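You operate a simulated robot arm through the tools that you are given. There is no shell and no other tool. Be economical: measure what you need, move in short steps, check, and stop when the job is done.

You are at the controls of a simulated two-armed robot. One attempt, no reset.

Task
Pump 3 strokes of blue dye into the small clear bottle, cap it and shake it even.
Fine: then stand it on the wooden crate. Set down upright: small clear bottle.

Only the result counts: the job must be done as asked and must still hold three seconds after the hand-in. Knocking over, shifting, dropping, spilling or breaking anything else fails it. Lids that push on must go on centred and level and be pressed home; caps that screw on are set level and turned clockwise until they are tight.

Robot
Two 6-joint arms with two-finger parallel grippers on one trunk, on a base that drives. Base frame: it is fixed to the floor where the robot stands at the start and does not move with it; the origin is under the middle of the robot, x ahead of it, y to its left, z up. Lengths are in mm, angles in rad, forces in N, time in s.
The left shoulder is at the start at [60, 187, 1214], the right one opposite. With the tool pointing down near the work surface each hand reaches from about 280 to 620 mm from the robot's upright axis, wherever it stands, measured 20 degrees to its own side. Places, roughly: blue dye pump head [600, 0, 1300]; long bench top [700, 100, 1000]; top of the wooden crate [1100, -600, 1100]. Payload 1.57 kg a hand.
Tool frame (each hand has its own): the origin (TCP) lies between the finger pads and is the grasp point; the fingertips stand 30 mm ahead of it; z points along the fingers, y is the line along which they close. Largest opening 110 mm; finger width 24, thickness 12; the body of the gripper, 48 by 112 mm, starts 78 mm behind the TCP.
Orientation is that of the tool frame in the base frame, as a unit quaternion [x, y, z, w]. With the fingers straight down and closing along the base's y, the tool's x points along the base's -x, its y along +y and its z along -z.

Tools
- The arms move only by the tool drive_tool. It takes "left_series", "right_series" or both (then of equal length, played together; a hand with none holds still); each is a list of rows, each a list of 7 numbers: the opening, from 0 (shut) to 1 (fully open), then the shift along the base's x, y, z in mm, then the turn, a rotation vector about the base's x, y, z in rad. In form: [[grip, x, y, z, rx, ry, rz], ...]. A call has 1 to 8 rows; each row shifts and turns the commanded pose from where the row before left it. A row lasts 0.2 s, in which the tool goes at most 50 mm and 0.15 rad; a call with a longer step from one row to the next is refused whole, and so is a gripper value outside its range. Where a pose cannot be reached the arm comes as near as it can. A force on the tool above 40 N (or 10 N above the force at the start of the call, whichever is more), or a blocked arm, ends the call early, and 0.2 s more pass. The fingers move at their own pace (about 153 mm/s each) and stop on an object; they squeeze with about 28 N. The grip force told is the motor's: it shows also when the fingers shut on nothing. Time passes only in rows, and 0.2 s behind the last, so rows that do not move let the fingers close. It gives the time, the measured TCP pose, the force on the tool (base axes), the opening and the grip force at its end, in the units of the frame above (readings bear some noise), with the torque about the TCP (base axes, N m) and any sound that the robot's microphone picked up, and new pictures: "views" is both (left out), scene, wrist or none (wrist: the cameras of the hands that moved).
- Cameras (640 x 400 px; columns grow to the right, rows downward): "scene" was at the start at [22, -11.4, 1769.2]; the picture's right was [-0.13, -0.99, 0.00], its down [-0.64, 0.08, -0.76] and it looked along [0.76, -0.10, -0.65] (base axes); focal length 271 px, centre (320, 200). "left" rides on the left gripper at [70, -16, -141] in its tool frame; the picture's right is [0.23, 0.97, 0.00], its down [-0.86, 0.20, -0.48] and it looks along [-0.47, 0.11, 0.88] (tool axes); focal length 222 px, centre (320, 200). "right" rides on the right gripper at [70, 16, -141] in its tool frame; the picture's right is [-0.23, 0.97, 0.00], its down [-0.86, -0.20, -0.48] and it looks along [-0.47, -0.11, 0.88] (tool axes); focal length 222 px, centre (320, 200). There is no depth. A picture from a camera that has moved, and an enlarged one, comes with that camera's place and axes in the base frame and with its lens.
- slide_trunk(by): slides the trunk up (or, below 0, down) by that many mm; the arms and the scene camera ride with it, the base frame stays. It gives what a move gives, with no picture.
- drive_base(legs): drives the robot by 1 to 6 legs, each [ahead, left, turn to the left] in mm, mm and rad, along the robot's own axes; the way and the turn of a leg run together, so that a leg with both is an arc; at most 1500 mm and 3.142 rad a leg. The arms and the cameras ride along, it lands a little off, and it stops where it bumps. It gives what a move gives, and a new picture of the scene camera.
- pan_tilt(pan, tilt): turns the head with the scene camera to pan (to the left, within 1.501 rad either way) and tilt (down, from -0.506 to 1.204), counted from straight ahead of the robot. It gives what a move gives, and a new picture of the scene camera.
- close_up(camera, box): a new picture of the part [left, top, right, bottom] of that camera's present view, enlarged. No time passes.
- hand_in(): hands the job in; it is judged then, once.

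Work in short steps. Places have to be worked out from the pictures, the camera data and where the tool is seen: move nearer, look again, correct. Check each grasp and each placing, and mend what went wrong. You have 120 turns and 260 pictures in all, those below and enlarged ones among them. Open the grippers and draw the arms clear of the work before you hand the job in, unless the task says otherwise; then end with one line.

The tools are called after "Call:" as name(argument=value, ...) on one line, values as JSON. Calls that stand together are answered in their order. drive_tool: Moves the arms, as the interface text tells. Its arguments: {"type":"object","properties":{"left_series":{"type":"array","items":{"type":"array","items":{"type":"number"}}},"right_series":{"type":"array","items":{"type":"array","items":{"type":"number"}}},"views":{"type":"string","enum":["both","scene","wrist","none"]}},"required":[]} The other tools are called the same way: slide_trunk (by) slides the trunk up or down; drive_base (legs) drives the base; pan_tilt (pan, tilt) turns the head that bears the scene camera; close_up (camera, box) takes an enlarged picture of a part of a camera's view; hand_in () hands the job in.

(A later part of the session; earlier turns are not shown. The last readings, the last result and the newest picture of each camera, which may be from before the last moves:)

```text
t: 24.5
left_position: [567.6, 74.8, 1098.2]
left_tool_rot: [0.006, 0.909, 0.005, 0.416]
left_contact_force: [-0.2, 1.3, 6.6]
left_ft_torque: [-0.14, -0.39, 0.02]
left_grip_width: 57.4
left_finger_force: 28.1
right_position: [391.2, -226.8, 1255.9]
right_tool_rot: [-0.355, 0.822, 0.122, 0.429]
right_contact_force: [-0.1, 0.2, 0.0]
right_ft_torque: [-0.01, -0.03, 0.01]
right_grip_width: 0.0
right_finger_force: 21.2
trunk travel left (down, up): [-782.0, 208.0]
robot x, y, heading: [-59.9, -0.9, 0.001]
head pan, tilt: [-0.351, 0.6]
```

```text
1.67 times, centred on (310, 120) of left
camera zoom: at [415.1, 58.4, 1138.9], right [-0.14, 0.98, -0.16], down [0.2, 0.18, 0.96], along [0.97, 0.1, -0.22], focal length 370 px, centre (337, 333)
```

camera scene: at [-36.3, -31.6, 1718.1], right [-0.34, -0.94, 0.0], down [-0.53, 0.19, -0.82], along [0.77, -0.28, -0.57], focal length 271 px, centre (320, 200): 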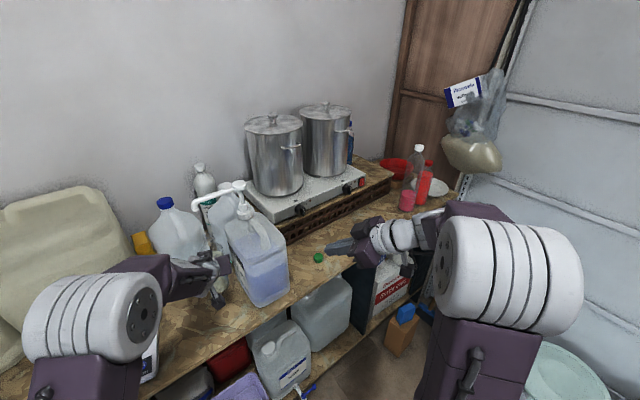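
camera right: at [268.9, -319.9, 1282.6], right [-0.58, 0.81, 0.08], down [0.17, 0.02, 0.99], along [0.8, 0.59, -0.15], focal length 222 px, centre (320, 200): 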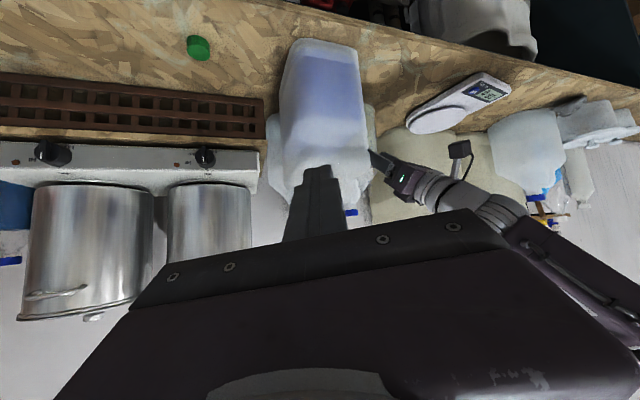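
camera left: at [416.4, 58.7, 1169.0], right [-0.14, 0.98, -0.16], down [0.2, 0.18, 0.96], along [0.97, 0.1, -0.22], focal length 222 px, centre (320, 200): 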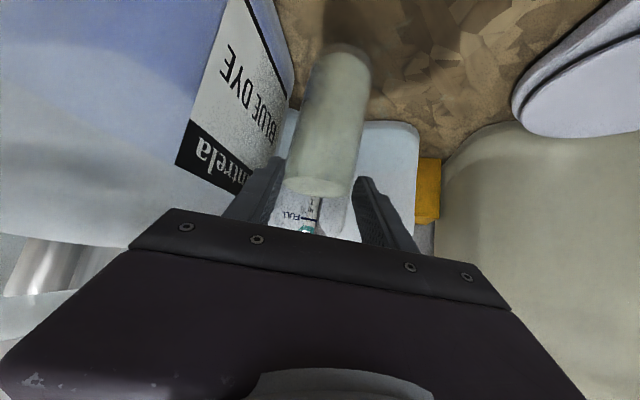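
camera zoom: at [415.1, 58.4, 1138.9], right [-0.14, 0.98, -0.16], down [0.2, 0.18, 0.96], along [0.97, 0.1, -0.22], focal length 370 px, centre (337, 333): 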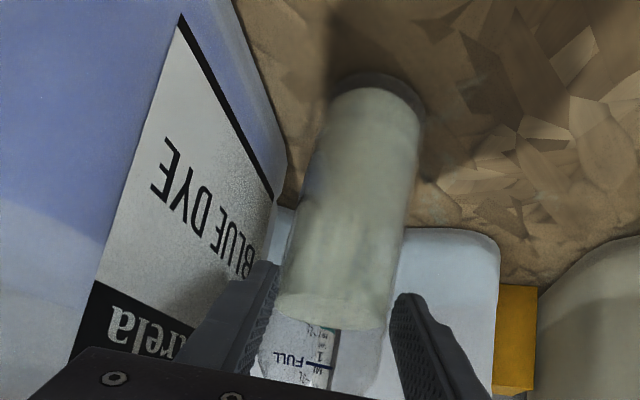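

It's standing on the bench again. I'll open a little, advance 38 mm and regrip.

Call:
drive_tool(left_series=[[0.68, 0, 0, 0, 0, 0, 0], [0.68, 0, 0, 1, 0, 0, 0], [0.68, 13, 0, 0, 0, 0, 0], [0.68, 13, 0, 0, 0, 0, 0], [0.68, 12, 0, 0, 0, 0, 0], [0.4, 0, 0, 0, 0, 0, 0], [0.3, 0, 0, 0, 0, 0, 0], [0.3, 0, 0, 0, 0, 0, 0]], views="both")

Call:
close_up(camera="left", box=[200, 0, 420, 240])

```text
t: 26.3
left_position: [605.8, 75.6, 1097.6]
left_tool_rot: [0.007, 0.91, 0.004, 0.415]
left_contact_force: [0.6, 1.0, 0.0]
left_ft_torque: [0.18, -0.07, 0.02]
left_grip_width: 66.7
left_finger_force: 27.8
right_position: [391.9, -226.6, 1256.3]
right_tool_rot: [-0.355, 0.822, 0.122, 0.429]
right_contact_force: [0.0, 0.4, 0.0]
right_ft_torque: [0.01, 0.0, 0.01]
right_grip_width: 0.1
right_finger_force: 21.4
trunk travel left (down, up): [-782.0, 208.0]
robot x, y, heading: [-57.7, -3.9, -0.0]
head pan, tilt: [-0.351, 0.6]
camera scene: at [-38.6, -30.1, 1718.1], right [-0.34, -0.94, 0.0], down [-0.53, 0.19, -0.83], along [0.77, -0.28, -0.56], focal length 271 px, centre (320, 200)
camera left: at [453.2, 58.4, 1138.7], right [-0.14, 0.98, -0.16], down [0.2, 0.18, 0.96], along [0.97, 0.1, -0.22], focal length 222 px, centre (320, 200)
```

scene: 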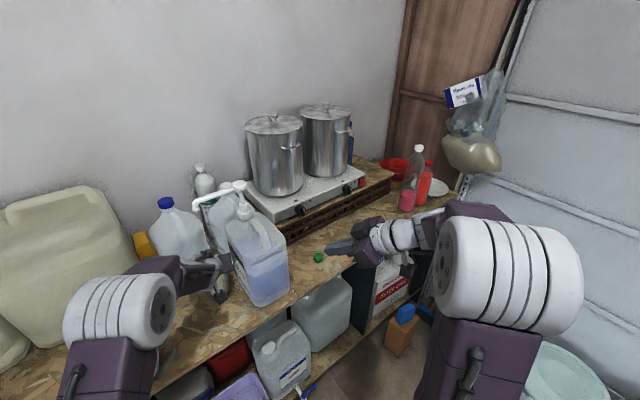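
left: 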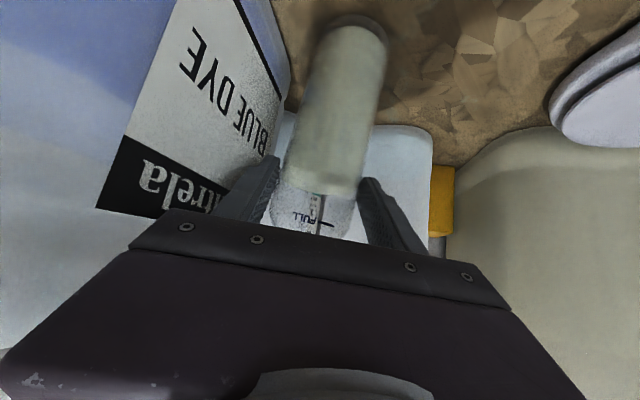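

```text
1.67 times, centred on (310, 120) of left
camera zoom: at [453.2, 58.4, 1138.7], right [-0.14, 0.98, -0.16], down [0.2, 0.18, 0.96], along [0.97, 0.1, -0.22], focal length 370 px, centre (337, 333)
```

zoom: 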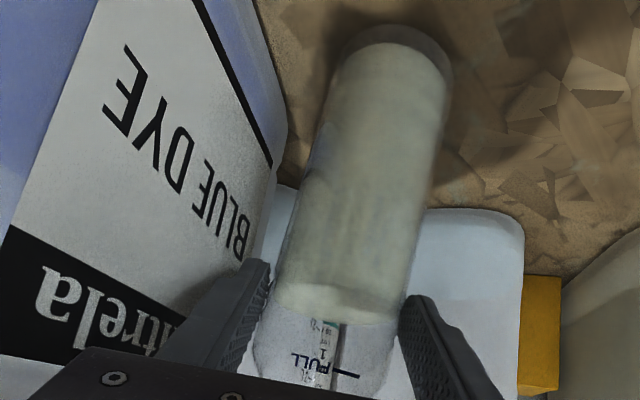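

Full diameter 66.7 mm is now in the grip. I'll lift 40 mm and raise and turn the right hand to see nozzle and mouth together.

Call:
drive_tool(left_series=[[0.3, 0, 2, 5, 0, 0, 0], [0.3, 0, 3, 10, 0, 0, 0], [0.3, 0, 3, 15, 0, 0, 0], [0.3, 0, 3, 10, 0, 0, 0]], right_series=[[0, 0, 5, 35, 0, 0, -0.1], [0, 0, 5, 35, 0, 0, -0.1], [0, 0, 5, 35, 0, 0, -0.1], [0, 0, 5, 35, 0, 0, 0]], views="both")

Call:
close_up(camera="scene", box=[190, 180, 240, 240])

```text
t: 27.3
left_position: [606.4, 86.5, 1136.4]
left_tool_rot: [0.007, 0.911, 0.004, 0.413]
left_contact_force: [0.2, -0.8, -4.2]
left_ft_torque: [-0.04, 0.11, 0.01]
left_grip_width: 64.6
left_finger_force: 28.1
right_position: [391.8, -207.3, 1396.3]
right_tool_rot: [-0.228, 0.866, 0.057, 0.442]
right_contact_force: [-0.4, -0.2, -1.0]
right_ft_torque: [0.0, -0.04, -0.02]
right_grip_width: 0.2
right_finger_force: 21.3
trunk travel left (down, up): [-782.0, 208.0]
robot x, y, heading: [-59.5, -0.7, 0.002]
head pan, tilt: [-0.351, 0.6]
camera scene: at [-38.1, -30.2, 1718.1], right [-0.34, -0.94, 0.0], down [-0.53, 0.19, -0.82], along [0.77, -0.28, -0.57], focal length 271 px, centre (320, 200)
camera right: at [245.2, -257.7, 1424.9], right [-0.32, 0.94, 0.08], down [0.17, -0.03, 0.99], along [0.93, 0.33, -0.15], focal length 222 px, centre (320, 200)
camera left: at [453.9, 69.6, 1178.2], right [-0.14, 0.98, -0.16], down [0.2, 0.18, 0.96], along [0.97, 0.1, -0.22], focal length 222 px, centre (320, 200)
```

scene: 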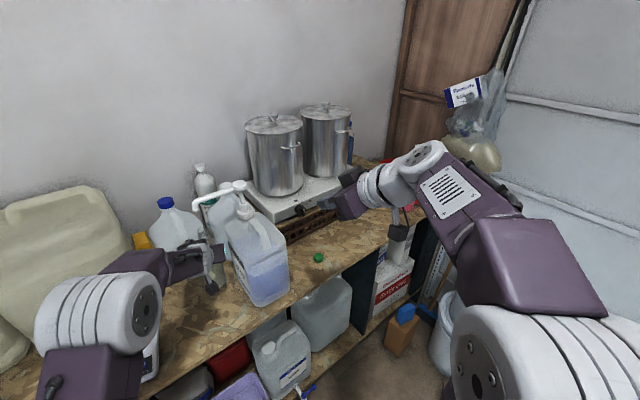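
right: 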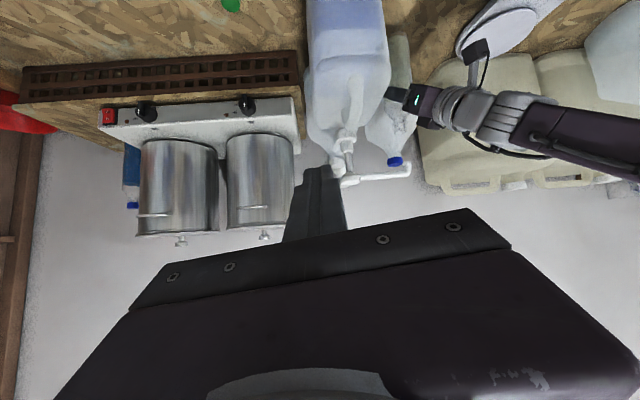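
left: 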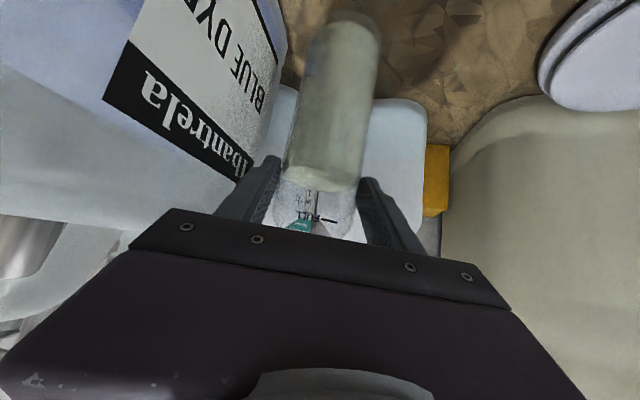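

```text
6.67 times, centred on (215, 210) of scene
camera zoom: at [-38.1, -30.2, 1718.1], right [-0.34, -0.94, 0.0], down [-0.53, 0.19, -0.82], along [0.77, -0.28, -0.57], focal length 1804 px, centre (1020, 133)
```

zoom: 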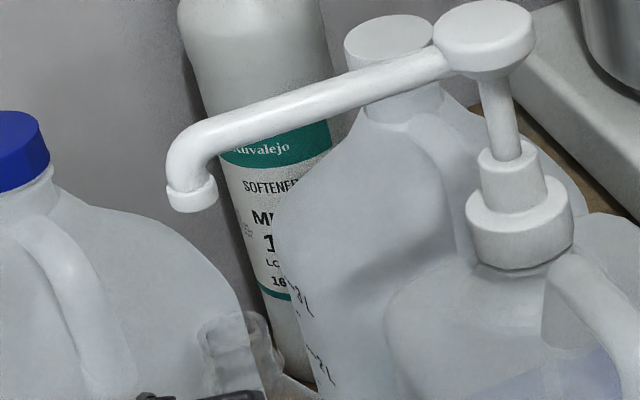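

Call:
close_up(camera="right", box=[320, 60, 430, 200])

```text
2.86 times, centred on (375, 130) of right
camera zoom: at [245.2, -257.7, 1424.9], right [-0.32, 0.94, 0.08], down [0.17, -0.03, 0.99], along [0.93, 0.33, -0.15], focal length 635 px, centre (163, 400)
```

zoom: 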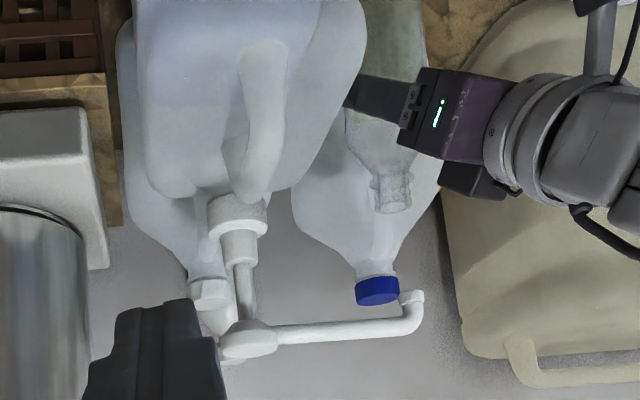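

Triangulation now puts the mouth within about 3 mm of straight under the outlet, with a 70 mm gap. The grip is still shallow, about 25 mm ahead of the TCP, so I'll set it down once more and take it 22 mm deeper.

Call:
drive_tool(left_series=[[0.3, 0, 0, -15, 0, 0, 0], [0.3, 0, 0, -15, 0, 0, 0], [0.3, 0, 0, -7, 0, 0, 0], [0.3, 0, 0, -2, 0, 0, 0], [0.3, 0, 0, -1, 0, 0, 0], [0.3, 0, 0, 0, 0, 0, 0]], views="none")

```text
t: 28.7
left_position: [605.2, 87.1, 1099.1]
left_tool_rot: [0.007, 0.91, 0.004, 0.416]
left_contact_force: [1.4, 0.7, 4.3]
left_ft_torque: [0.04, -0.45, 0.05]
left_grip_width: 64.9
left_finger_force: 27.8
right_position: [391.1, -206.1, 1396.2]
right_tool_rot: [-0.228, 0.866, 0.057, 0.441]
right_contact_force: [-0.6, 0.1, -0.6]
right_ft_torque: [-0.02, 0.0, 0.0]
right_grip_width: 0.2
right_finger_force: 21.1
trunk travel left (down, up): [-782.0, 208.0]
robot x, y, heading: [-58.2, 1.1, -0.002]
head pan, tilt: [-0.351, 0.6]
```

It touches the bench. Open, go 22 mm deeper, and close again.

Call:
drive_tool(left_series=[[0.7, 0, 0, 0, 0, 0, 0], [0.7, 0, 0, 0, 0, 0, 0], [0.7, 11, 0, 0, 0, 0, 0], [0.7, 11, 0, 0, 0, 0, 0], [0.4, 0, 0, 0, 0, 0, 0], [0.3, 0, 0, 0, 0, 0, 0], [0.3, 0, 0, 0, 0, 0, 0]], views="none")

Call:
drive_tool(left_series=[[0.3, 0, 0, 5, 0, 0, 0], [0.3, 0, 0, 10, 0, 0, 0], [0.3, 0, 0, 15, 0, 0, 0], [0.3, 0, 0, 8, 0, 0, 0], [0.3, 0, 0, 0, 0, 0, 0]], views="scene")

Call:
close_up(camera="scene", box=[190, 180, 240, 240])

Call:
close_up(camera="right", box=[320, 60, 430, 200])

```text
t: 30.3
left_position: [626.8, 85.9, 1097.1]
left_tool_rot: [0.007, 0.91, 0.004, 0.414]
left_contact_force: [0.3, 0.6, 0.5]
left_ft_torque: [-0.02, -0.18, 0.03]
left_grip_width: 64.8
left_finger_force: 27.7
right_position: [391.8, -205.9, 1396.7]
right_tool_rot: [-0.227, 0.866, 0.056, 0.442]
right_contact_force: [0.3, -0.3, -0.9]
right_ft_torque: [-0.02, -0.03, 0.01]
right_grip_width: 0.0
right_finger_force: 21.1
trunk travel left (down, up): [-782.0, 208.0]
robot x, y, heading: [-58.9, -0.4, 0.004]
head pan, tilt: [-0.351, 0.6]
```

```text
t: 31.5
left_position: [628.6, 86.1, 1135.2]
left_tool_rot: [0.007, 0.91, 0.004, 0.414]
left_contact_force: [0.1, -0.5, -4.5]
left_ft_torque: [-0.05, -0.06, 0.01]
left_grip_width: 64.8
left_finger_force: 28.1
right_position: [391.4, -207.0, 1395.4]
right_tool_rot: [-0.227, 0.865, 0.057, 0.443]
right_contact_force: [-0.2, 0.4, -0.3]
right_ft_torque: [-0.03, 0.01, -0.04]
right_grip_width: 0.0
right_finger_force: 21.5
trunk travel left (down, up): [-782.0, 208.0]
robot x, y, heading: [-58.7, 3.4, 0.002]
head pan, tilt: [-0.351, 0.6]
camera scene: at [-37.5, -30.5, 1718.1], right [-0.34, -0.94, 0.0], down [-0.53, 0.19, -0.82], along [0.77, -0.28, -0.57], focal length 271 px, centre (320, 200)
```

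scene: 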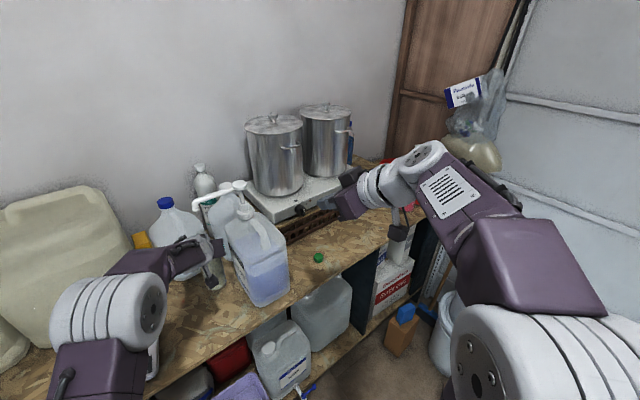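

```text
6.67 times, centred on (215, 210) of scene
camera zoom: at [-37.5, -30.5, 1718.1], right [-0.34, -0.94, 0.0], down [-0.53, 0.19, -0.82], along [0.77, -0.28, -0.57], focal length 1804 px, centre (1020, 133)
```

zoom: 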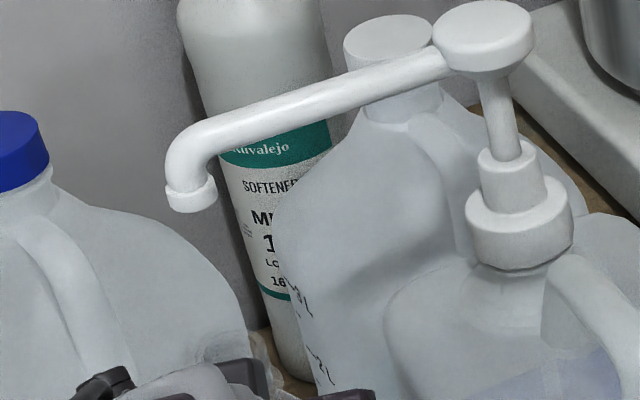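

```text
2.86 times, centred on (375, 130) of right
camera zoom: at [245.8, -258.1, 1424.3], right [-0.32, 0.94, 0.08], down [0.17, -0.03, 0.99], along [0.93, 0.33, -0.15], focal length 635 px, centre (163, 400)
```

zoom: 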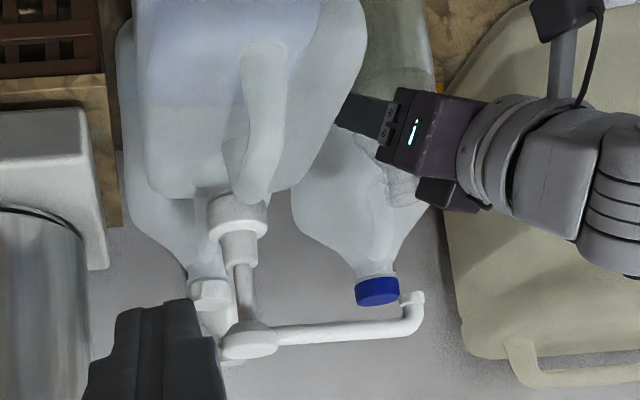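

Call:
close_up(camera="right", box=[375, 90, 415, 170])

Call:
close_up(camera="scene", box=[198, 205, 238, 255])

```text
5.00 times, centred on (395, 130) of right
camera zoom: at [245.8, -258.1, 1424.3], right [-0.32, 0.94, 0.08], down [0.17, -0.03, 0.99], along [0.93, 0.33, -0.15], focal length 1111 px, centre (-55, 550)
```

zoom: 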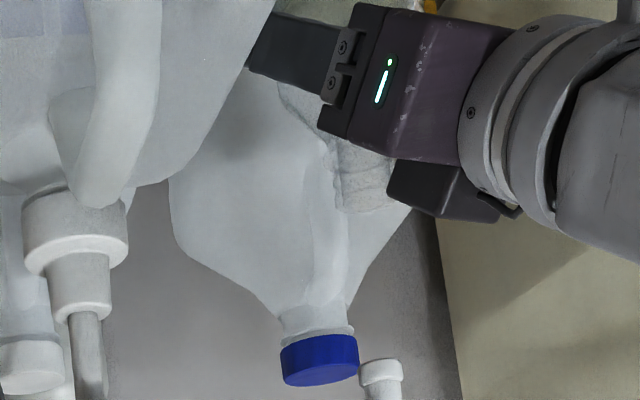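

```text
8.00 times, centred on (218, 230) of scene
camera zoom: at [-37.5, -30.5, 1718.1], right [-0.34, -0.94, 0.0], down [-0.53, 0.19, -0.82], along [0.77, -0.28, -0.57], focal length 2165 px, centre (1136, -40)
```

zoom: 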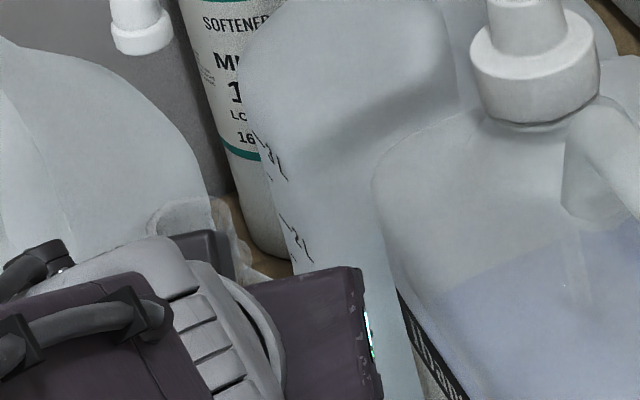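

The bottle is now held deep and balanced, with the mouth about [−2, +3.5] mm off the outlet, which I'll trim. Next the right hand goes above the pump head at about [656, -43, 1325].

Call:
drive_tool(left_series=[[0.3, 1, -1, 0, 0, 0, 0], [0.3, 1, -1, 0, 0, 0, 0], [0.3, 0, -1, 0, 0, 0, 0], [0.3, 0, 0, 0, 0, 0, 0], [0.3, 0, 0, 0, 0, 0, 0], [0.3, 0, 0, 0, 0, 0, 0]], right_series=[[0, 40, 26, 0, 0, 0, 0], [0, 40, 26, 0, 0, 0, 0], [0, 40, 26, 0, 0, 0, 0], [0, 40, 26, 0, 0, 0, 0], [0, 40, 26, 0, 0, 0, 0], [0, 40, 26, 0, 0, 0, 0]], views="both")

```text
t: 32.9
left_position: [633.4, 84.2, 1132.3]
left_tool_rot: [0.007, 0.911, 0.004, 0.413]
left_contact_force: [0.8, -0.1, -3.7]
left_ft_torque: [-0.02, -0.09, 0.0]
left_grip_width: 64.5
left_finger_force: 28.0
right_position: [637.6, -49.7, 1391.6]
right_tool_rot: [-0.228, 0.868, 0.057, 0.437]
right_contact_force: [0.0, 0.6, -0.8]
right_ft_torque: [0.04, -0.02, -0.01]
right_grip_width: 0.1
right_finger_force: 21.6
trunk travel left (down, up): [-782.0, 208.0]
robot x, y, heading: [-60.9, -3.0, 0.003]
head pan, tilt: [-0.351, 0.6]
camera scene: at [-32.1, -29.3, 1718.2], right [-0.34, -0.94, 0.0], down [-0.53, 0.19, -0.82], along [0.77, -0.28, -0.57], focal length 271 px, centre (320, 200)
camera right: at [491.4, -101.0, 1421.7], right [-0.32, 0.94, 0.08], down [0.18, -0.02, 0.98], along [0.93, 0.33, -0.16], focal length 222 px, centre (320, 200)
camera left: at [481.5, 67.1, 1174.2], right [-0.14, 0.98, -0.16], down [0.21, 0.18, 0.96], along [0.97, 0.1, -0.23], focal length 222 px, centre (320, 200)
```

scene: 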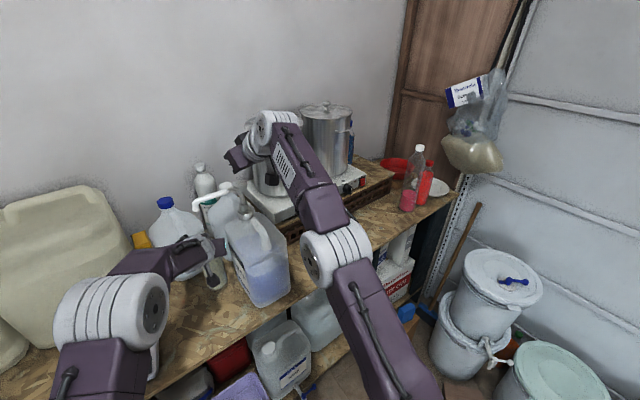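
right: 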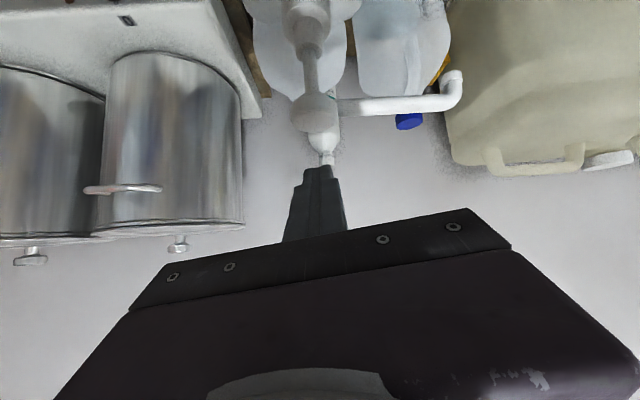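
left: 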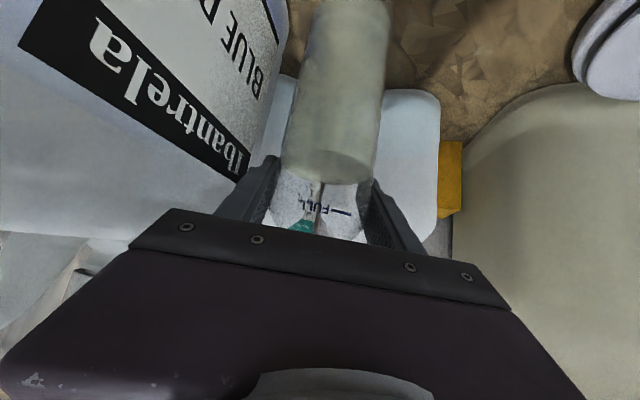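

The right fingertips are just above the pump head, nearly centred. I'll trim both hands slightly and lower toward contact.

Call:
drive_tool(left_series=[[0.3, -2, -1, 0, 0, 0, 0], [0.3, 0, 0, 1, 0, 0, 0], [0.3, 0, 0, 1, 0, 0, 0]], right_series=[[0, -2, 2, -12, 0, 0, 0], [0, 0, 1, -12, 0, 0, 0], [0, 0, 0, -10, 0, 0, 0]], views="both")

Call:
close_up(camera="scene", box=[190, 165, 270, 265])

```text
t: 33.7
left_position: [628.0, 82.0, 1138.1]
left_tool_rot: [0.007, 0.91, 0.005, 0.413]
left_contact_force: [-0.2, 0.3, -4.0]
left_ft_torque: [-0.01, -0.05, 0.03]
left_grip_width: 64.8
left_finger_force: 28.1
right_position: [630.4, -48.4, 1361.4]
right_tool_rot: [-0.228, 0.865, 0.057, 0.442]
right_contact_force: [-0.1, -0.3, -0.4]
right_ft_torque: [0.04, 0.0, 0.0]
right_grip_width: 0.2
right_finger_force: 21.5
trunk travel left (down, up): [-782.0, 208.0]
robot x, y, heading: [-58.9, 2.6, -0.001]
head pan, tilt: [-0.351, 0.6]
camera scene: at [-37.7, -30.8, 1718.1], right [-0.34, -0.94, 0.0], down [-0.53, 0.19, -0.82], along [0.77, -0.28, -0.57], focal length 271 px, centre (320, 200)
camera right: at [484.2, -99.2, 1389.7], right [-0.32, 0.94, 0.08], down [0.17, -0.03, 0.99], along [0.93, 0.33, -0.15], focal length 222 px, centre (320, 200)
camera left: at [475.9, 65.3, 1178.1], right [-0.14, 0.98, -0.16], down [0.2, 0.18, 0.96], along [0.97, 0.1, -0.22], focal length 222 px, centre (320, 200)
```

scene: 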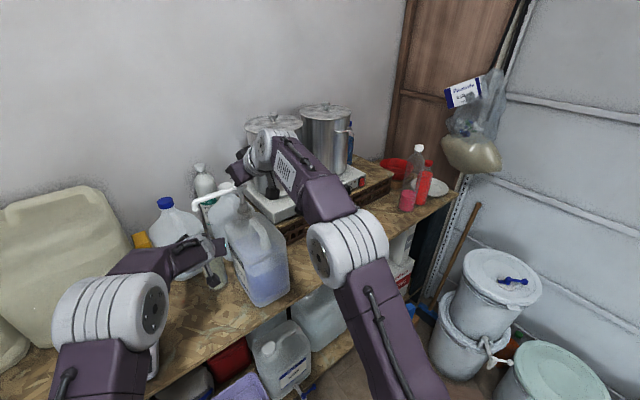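
right: 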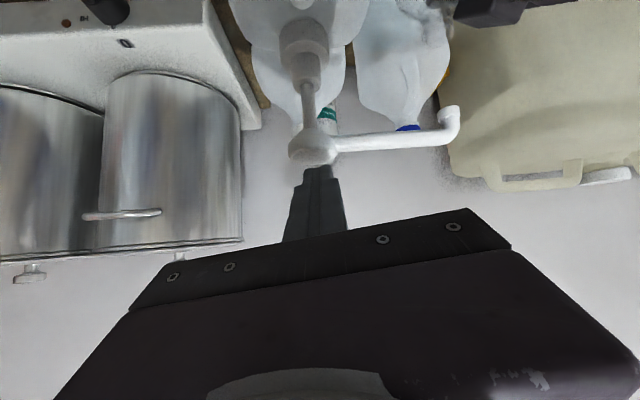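
left: 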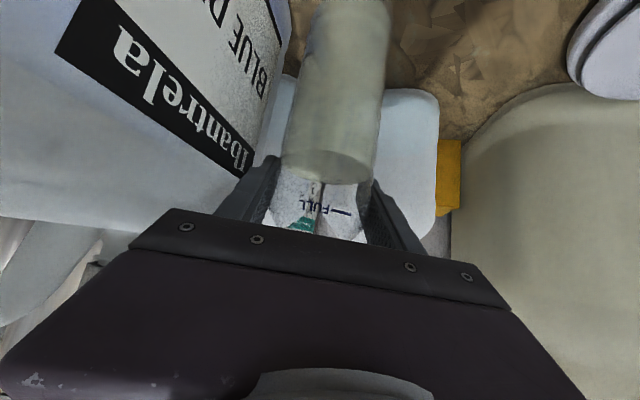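

```text
4.00 times, centred on (230, 215) of scene
camera zoom: at [-37.7, -30.8, 1718.1], right [-0.34, -0.94, 0.0], down [-0.53, 0.19, -0.82], along [0.77, -0.28, -0.57], focal length 1082 px, centre (680, 140)
```

zoom: 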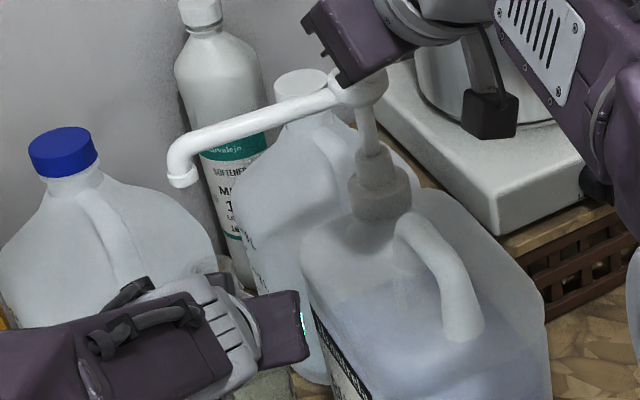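

Tip sits over the head centre with about 8 mm to go. I'll press down gently and watch force and travel.

Call:
drive_tool(right_series=[[0, 0, 0, -5, 0, 0, 0], [0, 0, 0, -5, 0, 0, 0], [0, 0, 0, -5, 0, 0, 0]], views="wrist")

```text
t: 34.5
left_position: [628.0, 82.1, 1138.6]
left_tool_rot: [0.006, 0.91, 0.005, 0.415]
left_contact_force: [1.1, 0.3, -5.4]
left_ft_torque: [0.0, -0.05, 0.02]
left_grip_width: 64.7
left_finger_force: 28.2
right_position: [630.9, -47.8, 1346.1]
right_tool_rot: [-0.228, 0.866, 0.057, 0.442]
right_contact_force: [0.5, -0.6, 2.9]
right_ft_torque: [0.02, -0.06, 0.03]
right_grip_width: 0.2
right_finger_force: 21.3
trunk travel left (down, up): [-782.0, 208.0]
robot x, y, heading: [-56.6, 3.4, -0.0]
head pan, tilt: [-0.351, 0.6]
camera right: at [483.8, -98.9, 1374.7], right [-0.32, 0.94, 0.08], down [0.17, -0.03, 0.99], along [0.93, 0.33, -0.15], focal length 222 px, centre (320, 200)
```

right: 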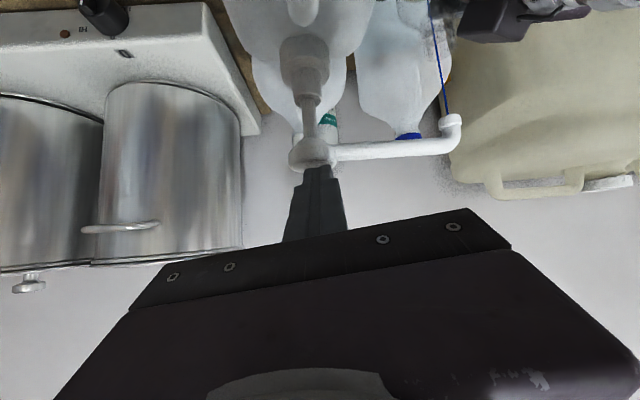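

Contact made and dye is already flowing. I'll check immediately that the stream goes into the mouth.

Call:
close_up(camera="right", box=[380, 0, 500, 140])

Call:
close_up(camera="scene", box=[190, 185, 250, 265])

```text
2.86 times, centred on (440, 70) of right
camera zoom: at [483.8, -98.9, 1374.7], right [-0.32, 0.94, 0.08], down [0.17, -0.03, 0.99], along [0.93, 0.33, -0.15], focal length 635 px, centre (-23, 571)
```

zoom: 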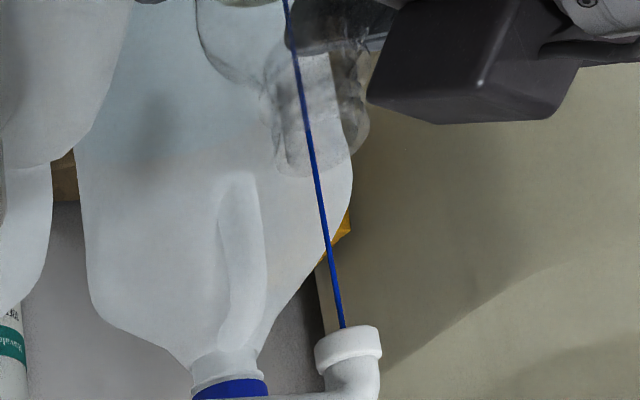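

```text
5.00 times, centred on (220, 225) of scene
camera zoom: at [-38.0, -30.5, 1718.2], right [-0.34, -0.94, 0.0], down [-0.53, 0.19, -0.82], along [0.77, -0.28, -0.57], focal length 1353 px, centre (820, 75)
```

zoom: 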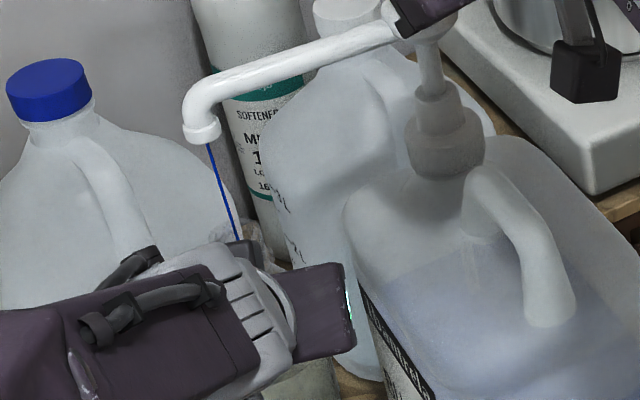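

The stream runs through the middle of the neck. I'll continue the stroke to the bottom.

Call:
drive_tool(right_series=[[0, 0, 0, -5, 0, 0, 0], [0, 0, 0, -5, 0, 0, 0], [0, 0, 0, -5, 0, 0, 0], [0, 0, 0, -5, 0, 0, 0], [0, 0, 0, 0, 0, 0, 0]], views="wrist")

Call:
close_up(camera="right", box=[260, 0, 500, 180])

```text
t: 35.7
left_position: [628.7, 82.6, 1138.5]
left_tool_rot: [0.006, 0.91, 0.004, 0.414]
left_contact_force: [-0.1, 0.5, -4.2]
left_ft_torque: [0.02, -0.05, 0.0]
left_grip_width: 64.7
left_finger_force: 27.6
right_position: [629.9, -47.2, 1325.8]
right_tool_rot: [-0.228, 0.866, 0.057, 0.442]
right_contact_force: [1.5, -0.1, 5.7]
right_ft_torque: [0.01, -0.13, -0.03]
right_grip_width: 0.1
right_finger_force: 21.7
trunk travel left (down, up): [-782.0, 208.0]
robot x, y, heading: [-55.9, 3.1, -0.001]
head pan, tilt: [-0.351, 0.6]
camera right: at [483.6, -98.9, 1354.9], right [-0.32, 0.94, 0.08], down [0.17, -0.03, 0.99], along [0.93, 0.33, -0.15], focal length 222 px, centre (320, 200)
```

right: 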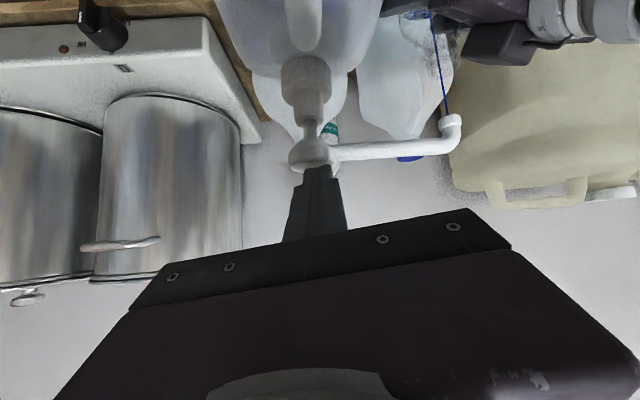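

```text
2.22 times, centred on (380, 90) of right
camera zoom: at [483.6, -98.9, 1354.9], right [-0.32, 0.94, 0.08], down [0.17, -0.03, 0.99], along [0.93, 0.33, -0.15], focal length 494 px, centre (187, 444)
```

zoom: 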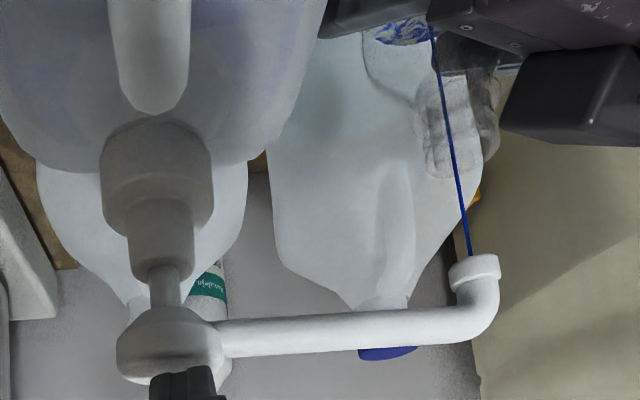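

Dye lands inside the bottle. I'll press on to the end of travel.

Call:
drive_tool(right_series=[[0, 0, 0, -5, 0, 0, 0], [0, 0, 0, -5, 0, 0, 0], [0, 0, 0, -5, 0, 0, 0], [0, 0, 0, 0, 0, 0, 0]], views="none")

Call:
close_up(camera="right", box=[260, 0, 500, 180])

```text
t: 36.7
left_position: [627.0, 81.3, 1137.2]
left_tool_rot: [0.006, 0.91, 0.006, 0.415]
left_contact_force: [-0.9, 0.7, -3.3]
left_ft_torque: [-0.02, -0.05, -0.01]
left_grip_width: 64.8
left_finger_force: 28.1
right_position: [629.6, -47.1, 1311.4]
right_tool_rot: [-0.228, 0.866, 0.056, 0.442]
right_contact_force: [3.5, -1.3, 9.7]
right_ft_torque: [0.07, -0.23, -0.05]
right_grip_width: 0.0
right_finger_force: 21.1
trunk travel left (down, up): [-782.0, 208.0]
robot x, y, heading: [-57.1, 5.1, 0.002]
head pan, tilt: [-0.351, 0.6]
```

```text
2.22 times, centred on (380, 90) of right
camera zoom: at [483.3, -98.9, 1340.5], right [-0.32, 0.94, 0.08], down [0.17, -0.03, 0.99], along [0.93, 0.33, -0.15], focal length 494 px, centre (187, 444)
```

zoom: 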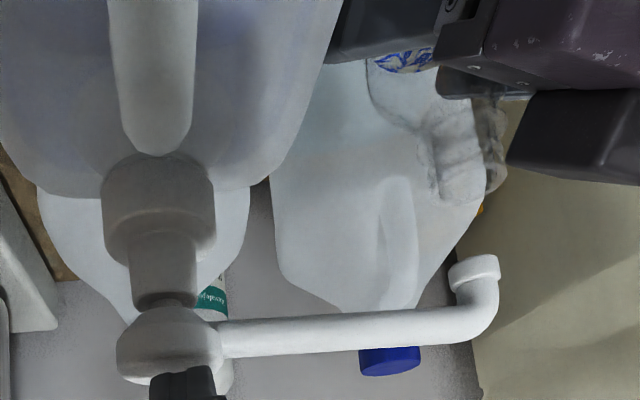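

The flow has stopped and the stem is fully in, so that's stroke one. I'll raise to let the head return, then check.

Call:
drive_tool(right_series=[[0, 0, 0, 10, 0, 0, 0], [0, 0, 0, 10, 0, 0, 0], [0, 0, 0, 10, 0, 0, 0], [0, 0, 0, 10, 0, 0, 0], [0, 0, 0, 10, 0, 0, 0], [0, 0, 0, 0, 0, 0, 0], [0, 0, 0, 0, 0, 0, 0], [0, 0, 0, 0, 0, 0, 0]], views="none")

Call:
close_up(camera="right", box=[260, 0, 500, 180])

Call:
close_up(camera="scene", box=[190, 185, 250, 265])

```text
t: 38.5
left_position: [627.3, 81.4, 1137.0]
left_tool_rot: [0.006, 0.91, 0.005, 0.414]
left_contact_force: [0.1, 0.2, -3.8]
left_ft_torque: [0.0, -0.06, -0.01]
left_grip_width: 64.8
left_finger_force: 28.5
right_position: [629.6, -46.4, 1361.4]
right_tool_rot: [-0.228, 0.866, 0.057, 0.442]
right_contact_force: [-0.6, 0.1, -0.9]
right_ft_torque: [0.0, 0.0, -0.01]
right_grip_width: 0.0
right_finger_force: 21.3
trunk travel left (down, up): [-782.0, 208.0]
robot x, y, heading: [-59.2, 4.6, 0.0]
head pan, tilt: [-0.351, 0.6]
```

```text
2.22 times, centred on (380, 90) of right
camera zoom: at [483.6, -98.9, 1389.9], right [-0.32, 0.94, 0.08], down [0.17, -0.03, 0.99], along [0.93, 0.33, -0.15], focal length 494 px, centre (187, 444)
```

zoom: 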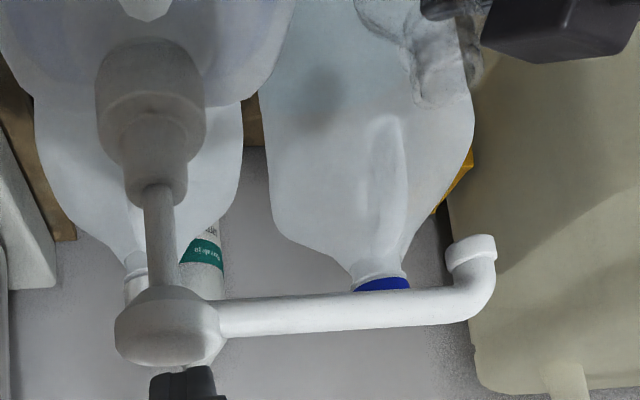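

```text
5.00 times, centred on (220, 225) of scene
camera zoom: at [-37.4, -30.5, 1718.1], right [-0.34, -0.94, 0.0], down [-0.53, 0.19, -0.82], along [0.77, -0.28, -0.57], focal length 1353 px, centre (820, 75)
```

zoom: 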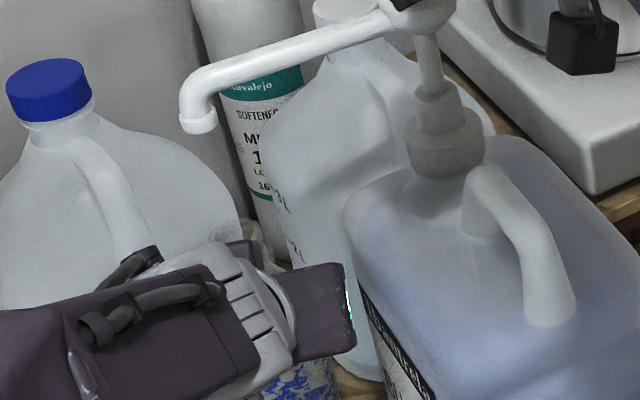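

The head is fully back up. Stroke two, at a steady pace.

Call:
drive_tool(right_series=[[0, 0, 0, -10, 0, 0, 0], [0, 0, 0, -8, 0, 0, 0], [0, 0, 0, -7, 0, 0, 0], [0, 0, 0, -7, 0, 0, 0], [0, 0, 0, -6, 0, 0, 0], [0, 0, 0, -6, 0, 0, 0], [0, 0, 0, -6, 0, 0, 0], [0, 0, 0, 0, 0, 0, 0]], views="none")

Call:
close_up(camera="right", box=[260, 0, 500, 180])

Call:
drive_tool(right_series=[[0, 0, 0, 10, 0, 0, 0], [0, 0, 0, 10, 0, 0, 0], [0, 0, 0, 10, 0, 0, 0], [0, 0, 0, 10, 0, 0, 0], [0, 0, 0, 10, 0, 0, 0], [0, 0, 0, 0, 0, 0, 0], [0, 0, 0, 0, 0, 0, 0], [0, 0, 0, 0, 0, 0, 0]], views="none")

Call:
close_up(camera="right", box=[260, 0, 500, 180])

```text
t: 40.3
left_position: [626.5, 82.9, 1137.4]
left_tool_rot: [0.007, 0.91, 0.004, 0.415]
left_contact_force: [-0.4, -0.2, -4.4]
left_ft_torque: [0.0, -0.07, 0.01]
left_grip_width: 64.9
left_finger_force: 28.4
right_position: [630.0, -46.2, 1312.5]
right_tool_rot: [-0.228, 0.865, 0.057, 0.443]
right_contact_force: [2.6, -0.8, 9.2]
right_ft_torque: [0.08, -0.18, -0.02]
right_grip_width: 0.0
right_finger_force: 20.6
trunk travel left (down, up): [-782.0, 208.0]
robot x, y, heading: [-60.2, -0.3, -0.001]
head pan, tilt: [-0.351, 0.6]
```

```text
2.22 times, centred on (380, 90) of right
camera zoom: at [483.1, -98.9, 1340.5], right [-0.32, 0.94, 0.08], down [0.17, -0.03, 0.99], along [0.93, 0.33, -0.15], focal length 494 px, centre (187, 444)
```

zoom: 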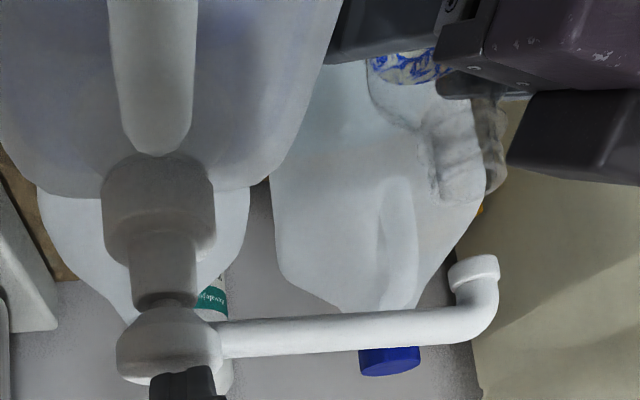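

```text
t: 42.1
left_position: [628.6, 81.3, 1137.4]
left_tool_rot: [0.008, 0.91, 0.005, 0.414]
left_contact_force: [0.3, 0.1, -4.3]
left_ft_torque: [0.01, -0.03, 0.03]
left_grip_width: 64.9
left_finger_force: 27.8
right_position: [630.2, -47.5, 1360.8]
right_tool_rot: [-0.228, 0.865, 0.057, 0.442]
right_contact_force: [-0.1, -1.2, -0.3]
right_ft_torque: [0.02, 0.01, -0.01]
right_grip_width: 0.0
right_finger_force: 21.4
trunk travel left (down, up): [-782.0, 208.0]
robot x, y, heading: [-61.5, 0.4, 0.002]
head pan, tilt: [-0.351, 0.6]
```

```text
2.22 times, centred on (380, 90) of right
camera zoom: at [484.3, -98.6, 1389.7], right [-0.32, 0.94, 0.08], down [0.17, -0.03, 0.99], along [0.93, 0.33, -0.15], focal length 494 px, centre (187, 444)
```

zoom: 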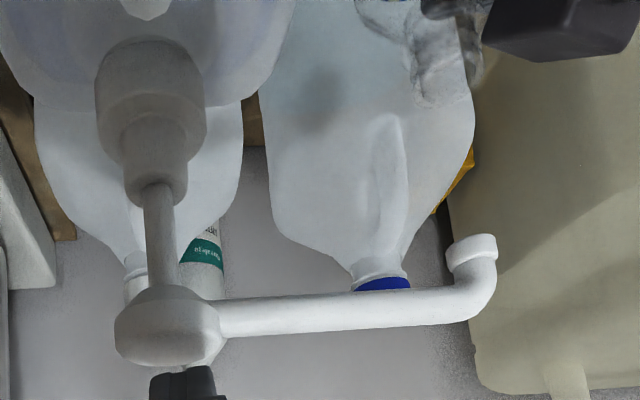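

Stroke two is complete and the head is back up. Stroke three now.

Call:
drive_tool(right_series=[[0, 0, 0, -10, 0, 0, 0], [0, 0, 0, -8, 0, 0, 0], [0, 0, 0, -7, 0, 0, 0], [0, 0, 0, -7, 0, 0, 0], [0, 0, 0, -6, 0, 0, 0], [0, 0, 0, -6, 0, 0, 0], [0, 0, 0, -6, 0, 0, 0], [0, 0, 0, 0, 0, 0, 0]], views="none")

Call:
close_up(camera="right", box=[260, 0, 500, 180])

Call:
drive_tool(right_series=[[0, 0, 0, 10, 0, 0, 0], [0, 0, 0, 10, 0, 0, 0], [0, 0, 0, 10, 0, 0, 0], [0, 0, 0, 10, 0, 0, 0], [0, 0, 0, 10, 0, 0, 0], [0, 0, 0, 10, 0, 0, 0], [0, 0, 0, 20, 0, 0, 0], [0, 0, 0, 0, 0, 0, 0]], views="scene")

Call:
close_up(camera="right", box=[260, 0, 500, 180])

```text
t: 43.9
left_position: [626.6, 82.0, 1137.2]
left_tool_rot: [0.006, 0.91, 0.005, 0.414]
left_contact_force: [0.0, -0.4, -4.6]
left_ft_torque: [0.0, -0.04, 0.01]
left_grip_width: 65.0
left_finger_force: 28.0
right_position: [629.3, -47.1, 1311.8]
right_tool_rot: [-0.228, 0.865, 0.057, 0.443]
right_contact_force: [2.5, 0.8, 9.2]
right_ft_torque: [0.07, -0.24, -0.02]
right_grip_width: 0.0
right_finger_force: 21.4
trunk travel left (down, up): [-782.0, 208.0]
robot x, y, heading: [-60.2, 1.6, 0.003]
head pan, tilt: [-0.351, 0.6]
```

```text
2.22 times, centred on (380, 90) of right
camera zoom: at [482.9, -98.5, 1340.6], right [-0.32, 0.94, 0.08], down [0.17, -0.03, 0.99], along [0.93, 0.33, -0.15], focal length 494 px, centre (187, 444)
```

zoom: 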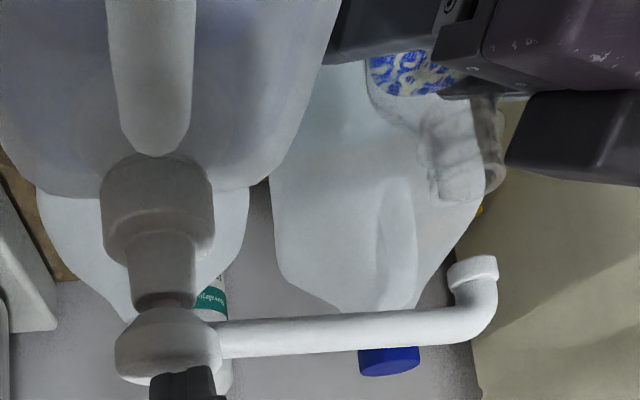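

```text
t: 45.7
left_position: [628.4, 83.6, 1136.9]
left_tool_rot: [0.008, 0.91, 0.004, 0.414]
left_contact_force: [-0.1, -0.2, -4.7]
left_ft_torque: [-0.01, -0.01, 0.01]
left_grip_width: 64.9
left_finger_force: 27.8
right_position: [631.3, -47.5, 1390.3]
right_tool_rot: [-0.228, 0.866, 0.057, 0.441]
right_contact_force: [-0.1, 0.1, 0.0]
right_ft_torque: [-0.03, -0.02, 0.01]
right_grip_width: 0.0
right_finger_force: 21.5
trunk travel left (down, up): [-782.0, 208.0]
robot x, y, heading: [-61.5, -2.7, 0.0]
head pan, tilt: [-0.351, 0.6]
camera scene: at [-37.3, -30.5, 1718.1], right [-0.34, -0.94, 0.0], down [-0.53, 0.19, -0.82], along [0.77, -0.28, -0.57], focal length 271 px, centre (320, 200)
```

scene: 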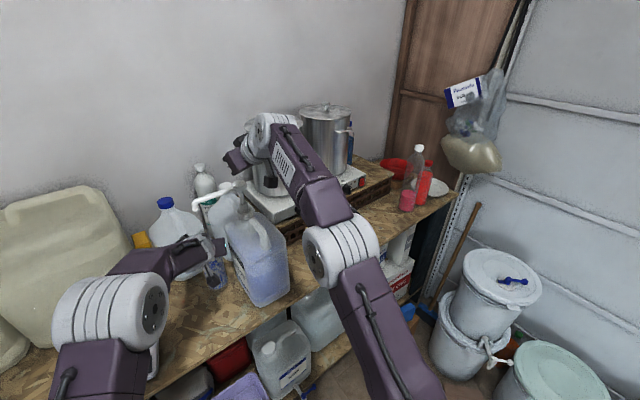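

```text
2.22 times, centred on (380, 90) of right
camera zoom: at [484.1, -98.3, 1419.6], right [-0.32, 0.94, 0.08], down [0.17, -0.03, 0.99], along [0.93, 0.33, -0.15], focal length 494 px, centre (187, 444)
```

zoom: 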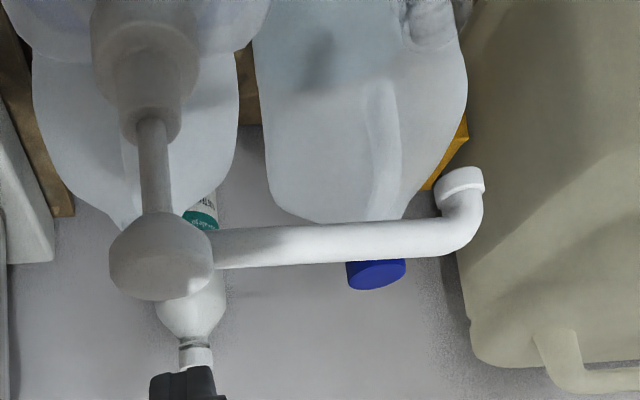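

Three full strokes are in. I'll retract the right arm and draw the bottle out from under the nozzle, keeping it upright.

Call:
drive_tool(left_series=[[0.3, -15, 0, 0, 0, 0, 0], [0.3, -20, 0, 0, 0, 0, 0], [0.3, -25, 0, 0, 0, 0, 0], [0.3, -25, 0, 0, 0, 0, 0], [0.3, -25, 0, 0, 0, 0, 0], [0.3, -20, 0, 0, 0, 0, 0]], right_series=[[0, -40, -26, 5, 0, 0, 0], [0, -40, -26, 5, 0, 0, 0], [0, -40, -26, 0, 0, 0, 0], [0, -40, -26, 0, 0, 0, 0], [0, -40, -26, 0, 0, 0, 0], [0, -40, -26, 0, 0, 0, 0]], views="both")

Call:
close_up(camera="scene", box=[160, 170, 340, 300])

```text
t: 47.1
left_position: [495.9, 81.9, 1138.6]
left_tool_rot: [0.007, 0.91, 0.005, 0.414]
left_contact_force: [0.0, -0.4, -5.4]
left_ft_torque: [0.01, -0.05, -0.01]
left_grip_width: 64.8
left_finger_force: 27.7
right_position: [387.8, -204.2, 1402.7]
right_tool_rot: [-0.228, 0.865, 0.057, 0.443]
right_contact_force: [0.1, -0.1, 0.2]
right_ft_torque: [0.0, -0.01, -0.02]
right_grip_width: 0.0
right_finger_force: 21.5
trunk travel left (down, up): [-782.0, 208.0]
robot x, y, heading: [-60.1, -0.1, 0.0]
head pan, tilt: [-0.351, 0.6]
camera scene: at [-40.4, -30.7, 1718.1], right [-0.34, -0.94, 0.0], down [-0.53, 0.19, -0.83], along [0.78, -0.28, -0.56], focal length 271 px, centre (320, 200)
camera right: at [241.6, -255.2, 1430.8], right [-0.32, 0.94, 0.08], down [0.17, -0.03, 0.99], along [0.93, 0.33, -0.15], focal length 222 px, centre (320, 200)
camera left: at [343.1, 65.3, 1179.2], right [-0.14, 0.98, -0.16], down [0.2, 0.18, 0.96], along [0.97, 0.1, -0.22], focal length 222 px, centre (320, 200)
```

scene: 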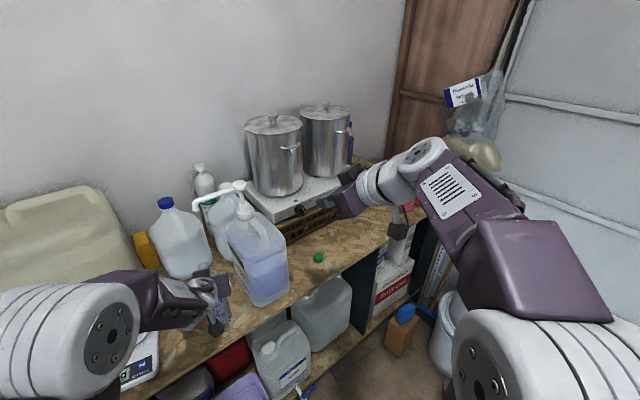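
right: 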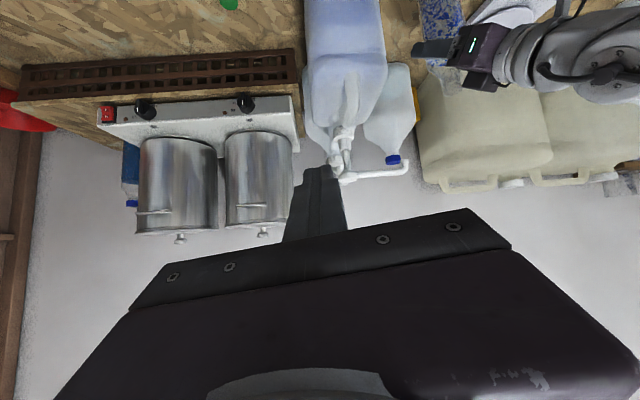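
left: 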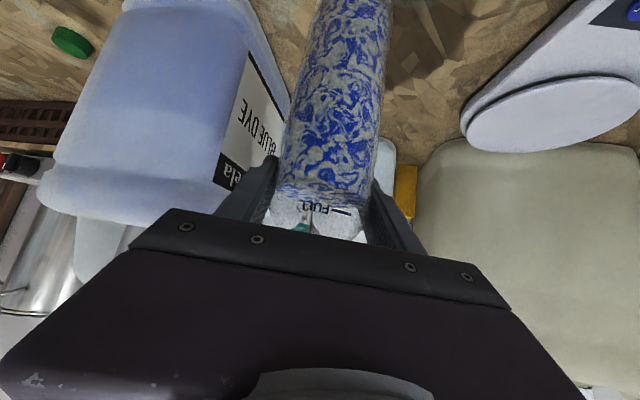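

```text
3.08 times, centred on (250, 235) of scene
camera zoom: at [-40.4, -30.7, 1718.1], right [-0.34, -0.94, 0.0], down [-0.53, 0.19, -0.83], along [0.78, -0.28, -0.56], focal length 833 px, centre (535, 92)
```

zoom: 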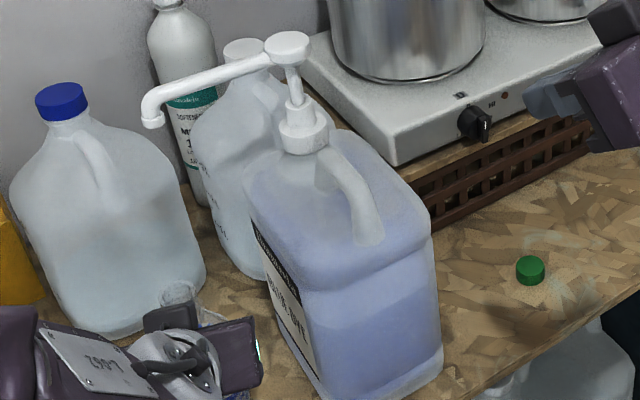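

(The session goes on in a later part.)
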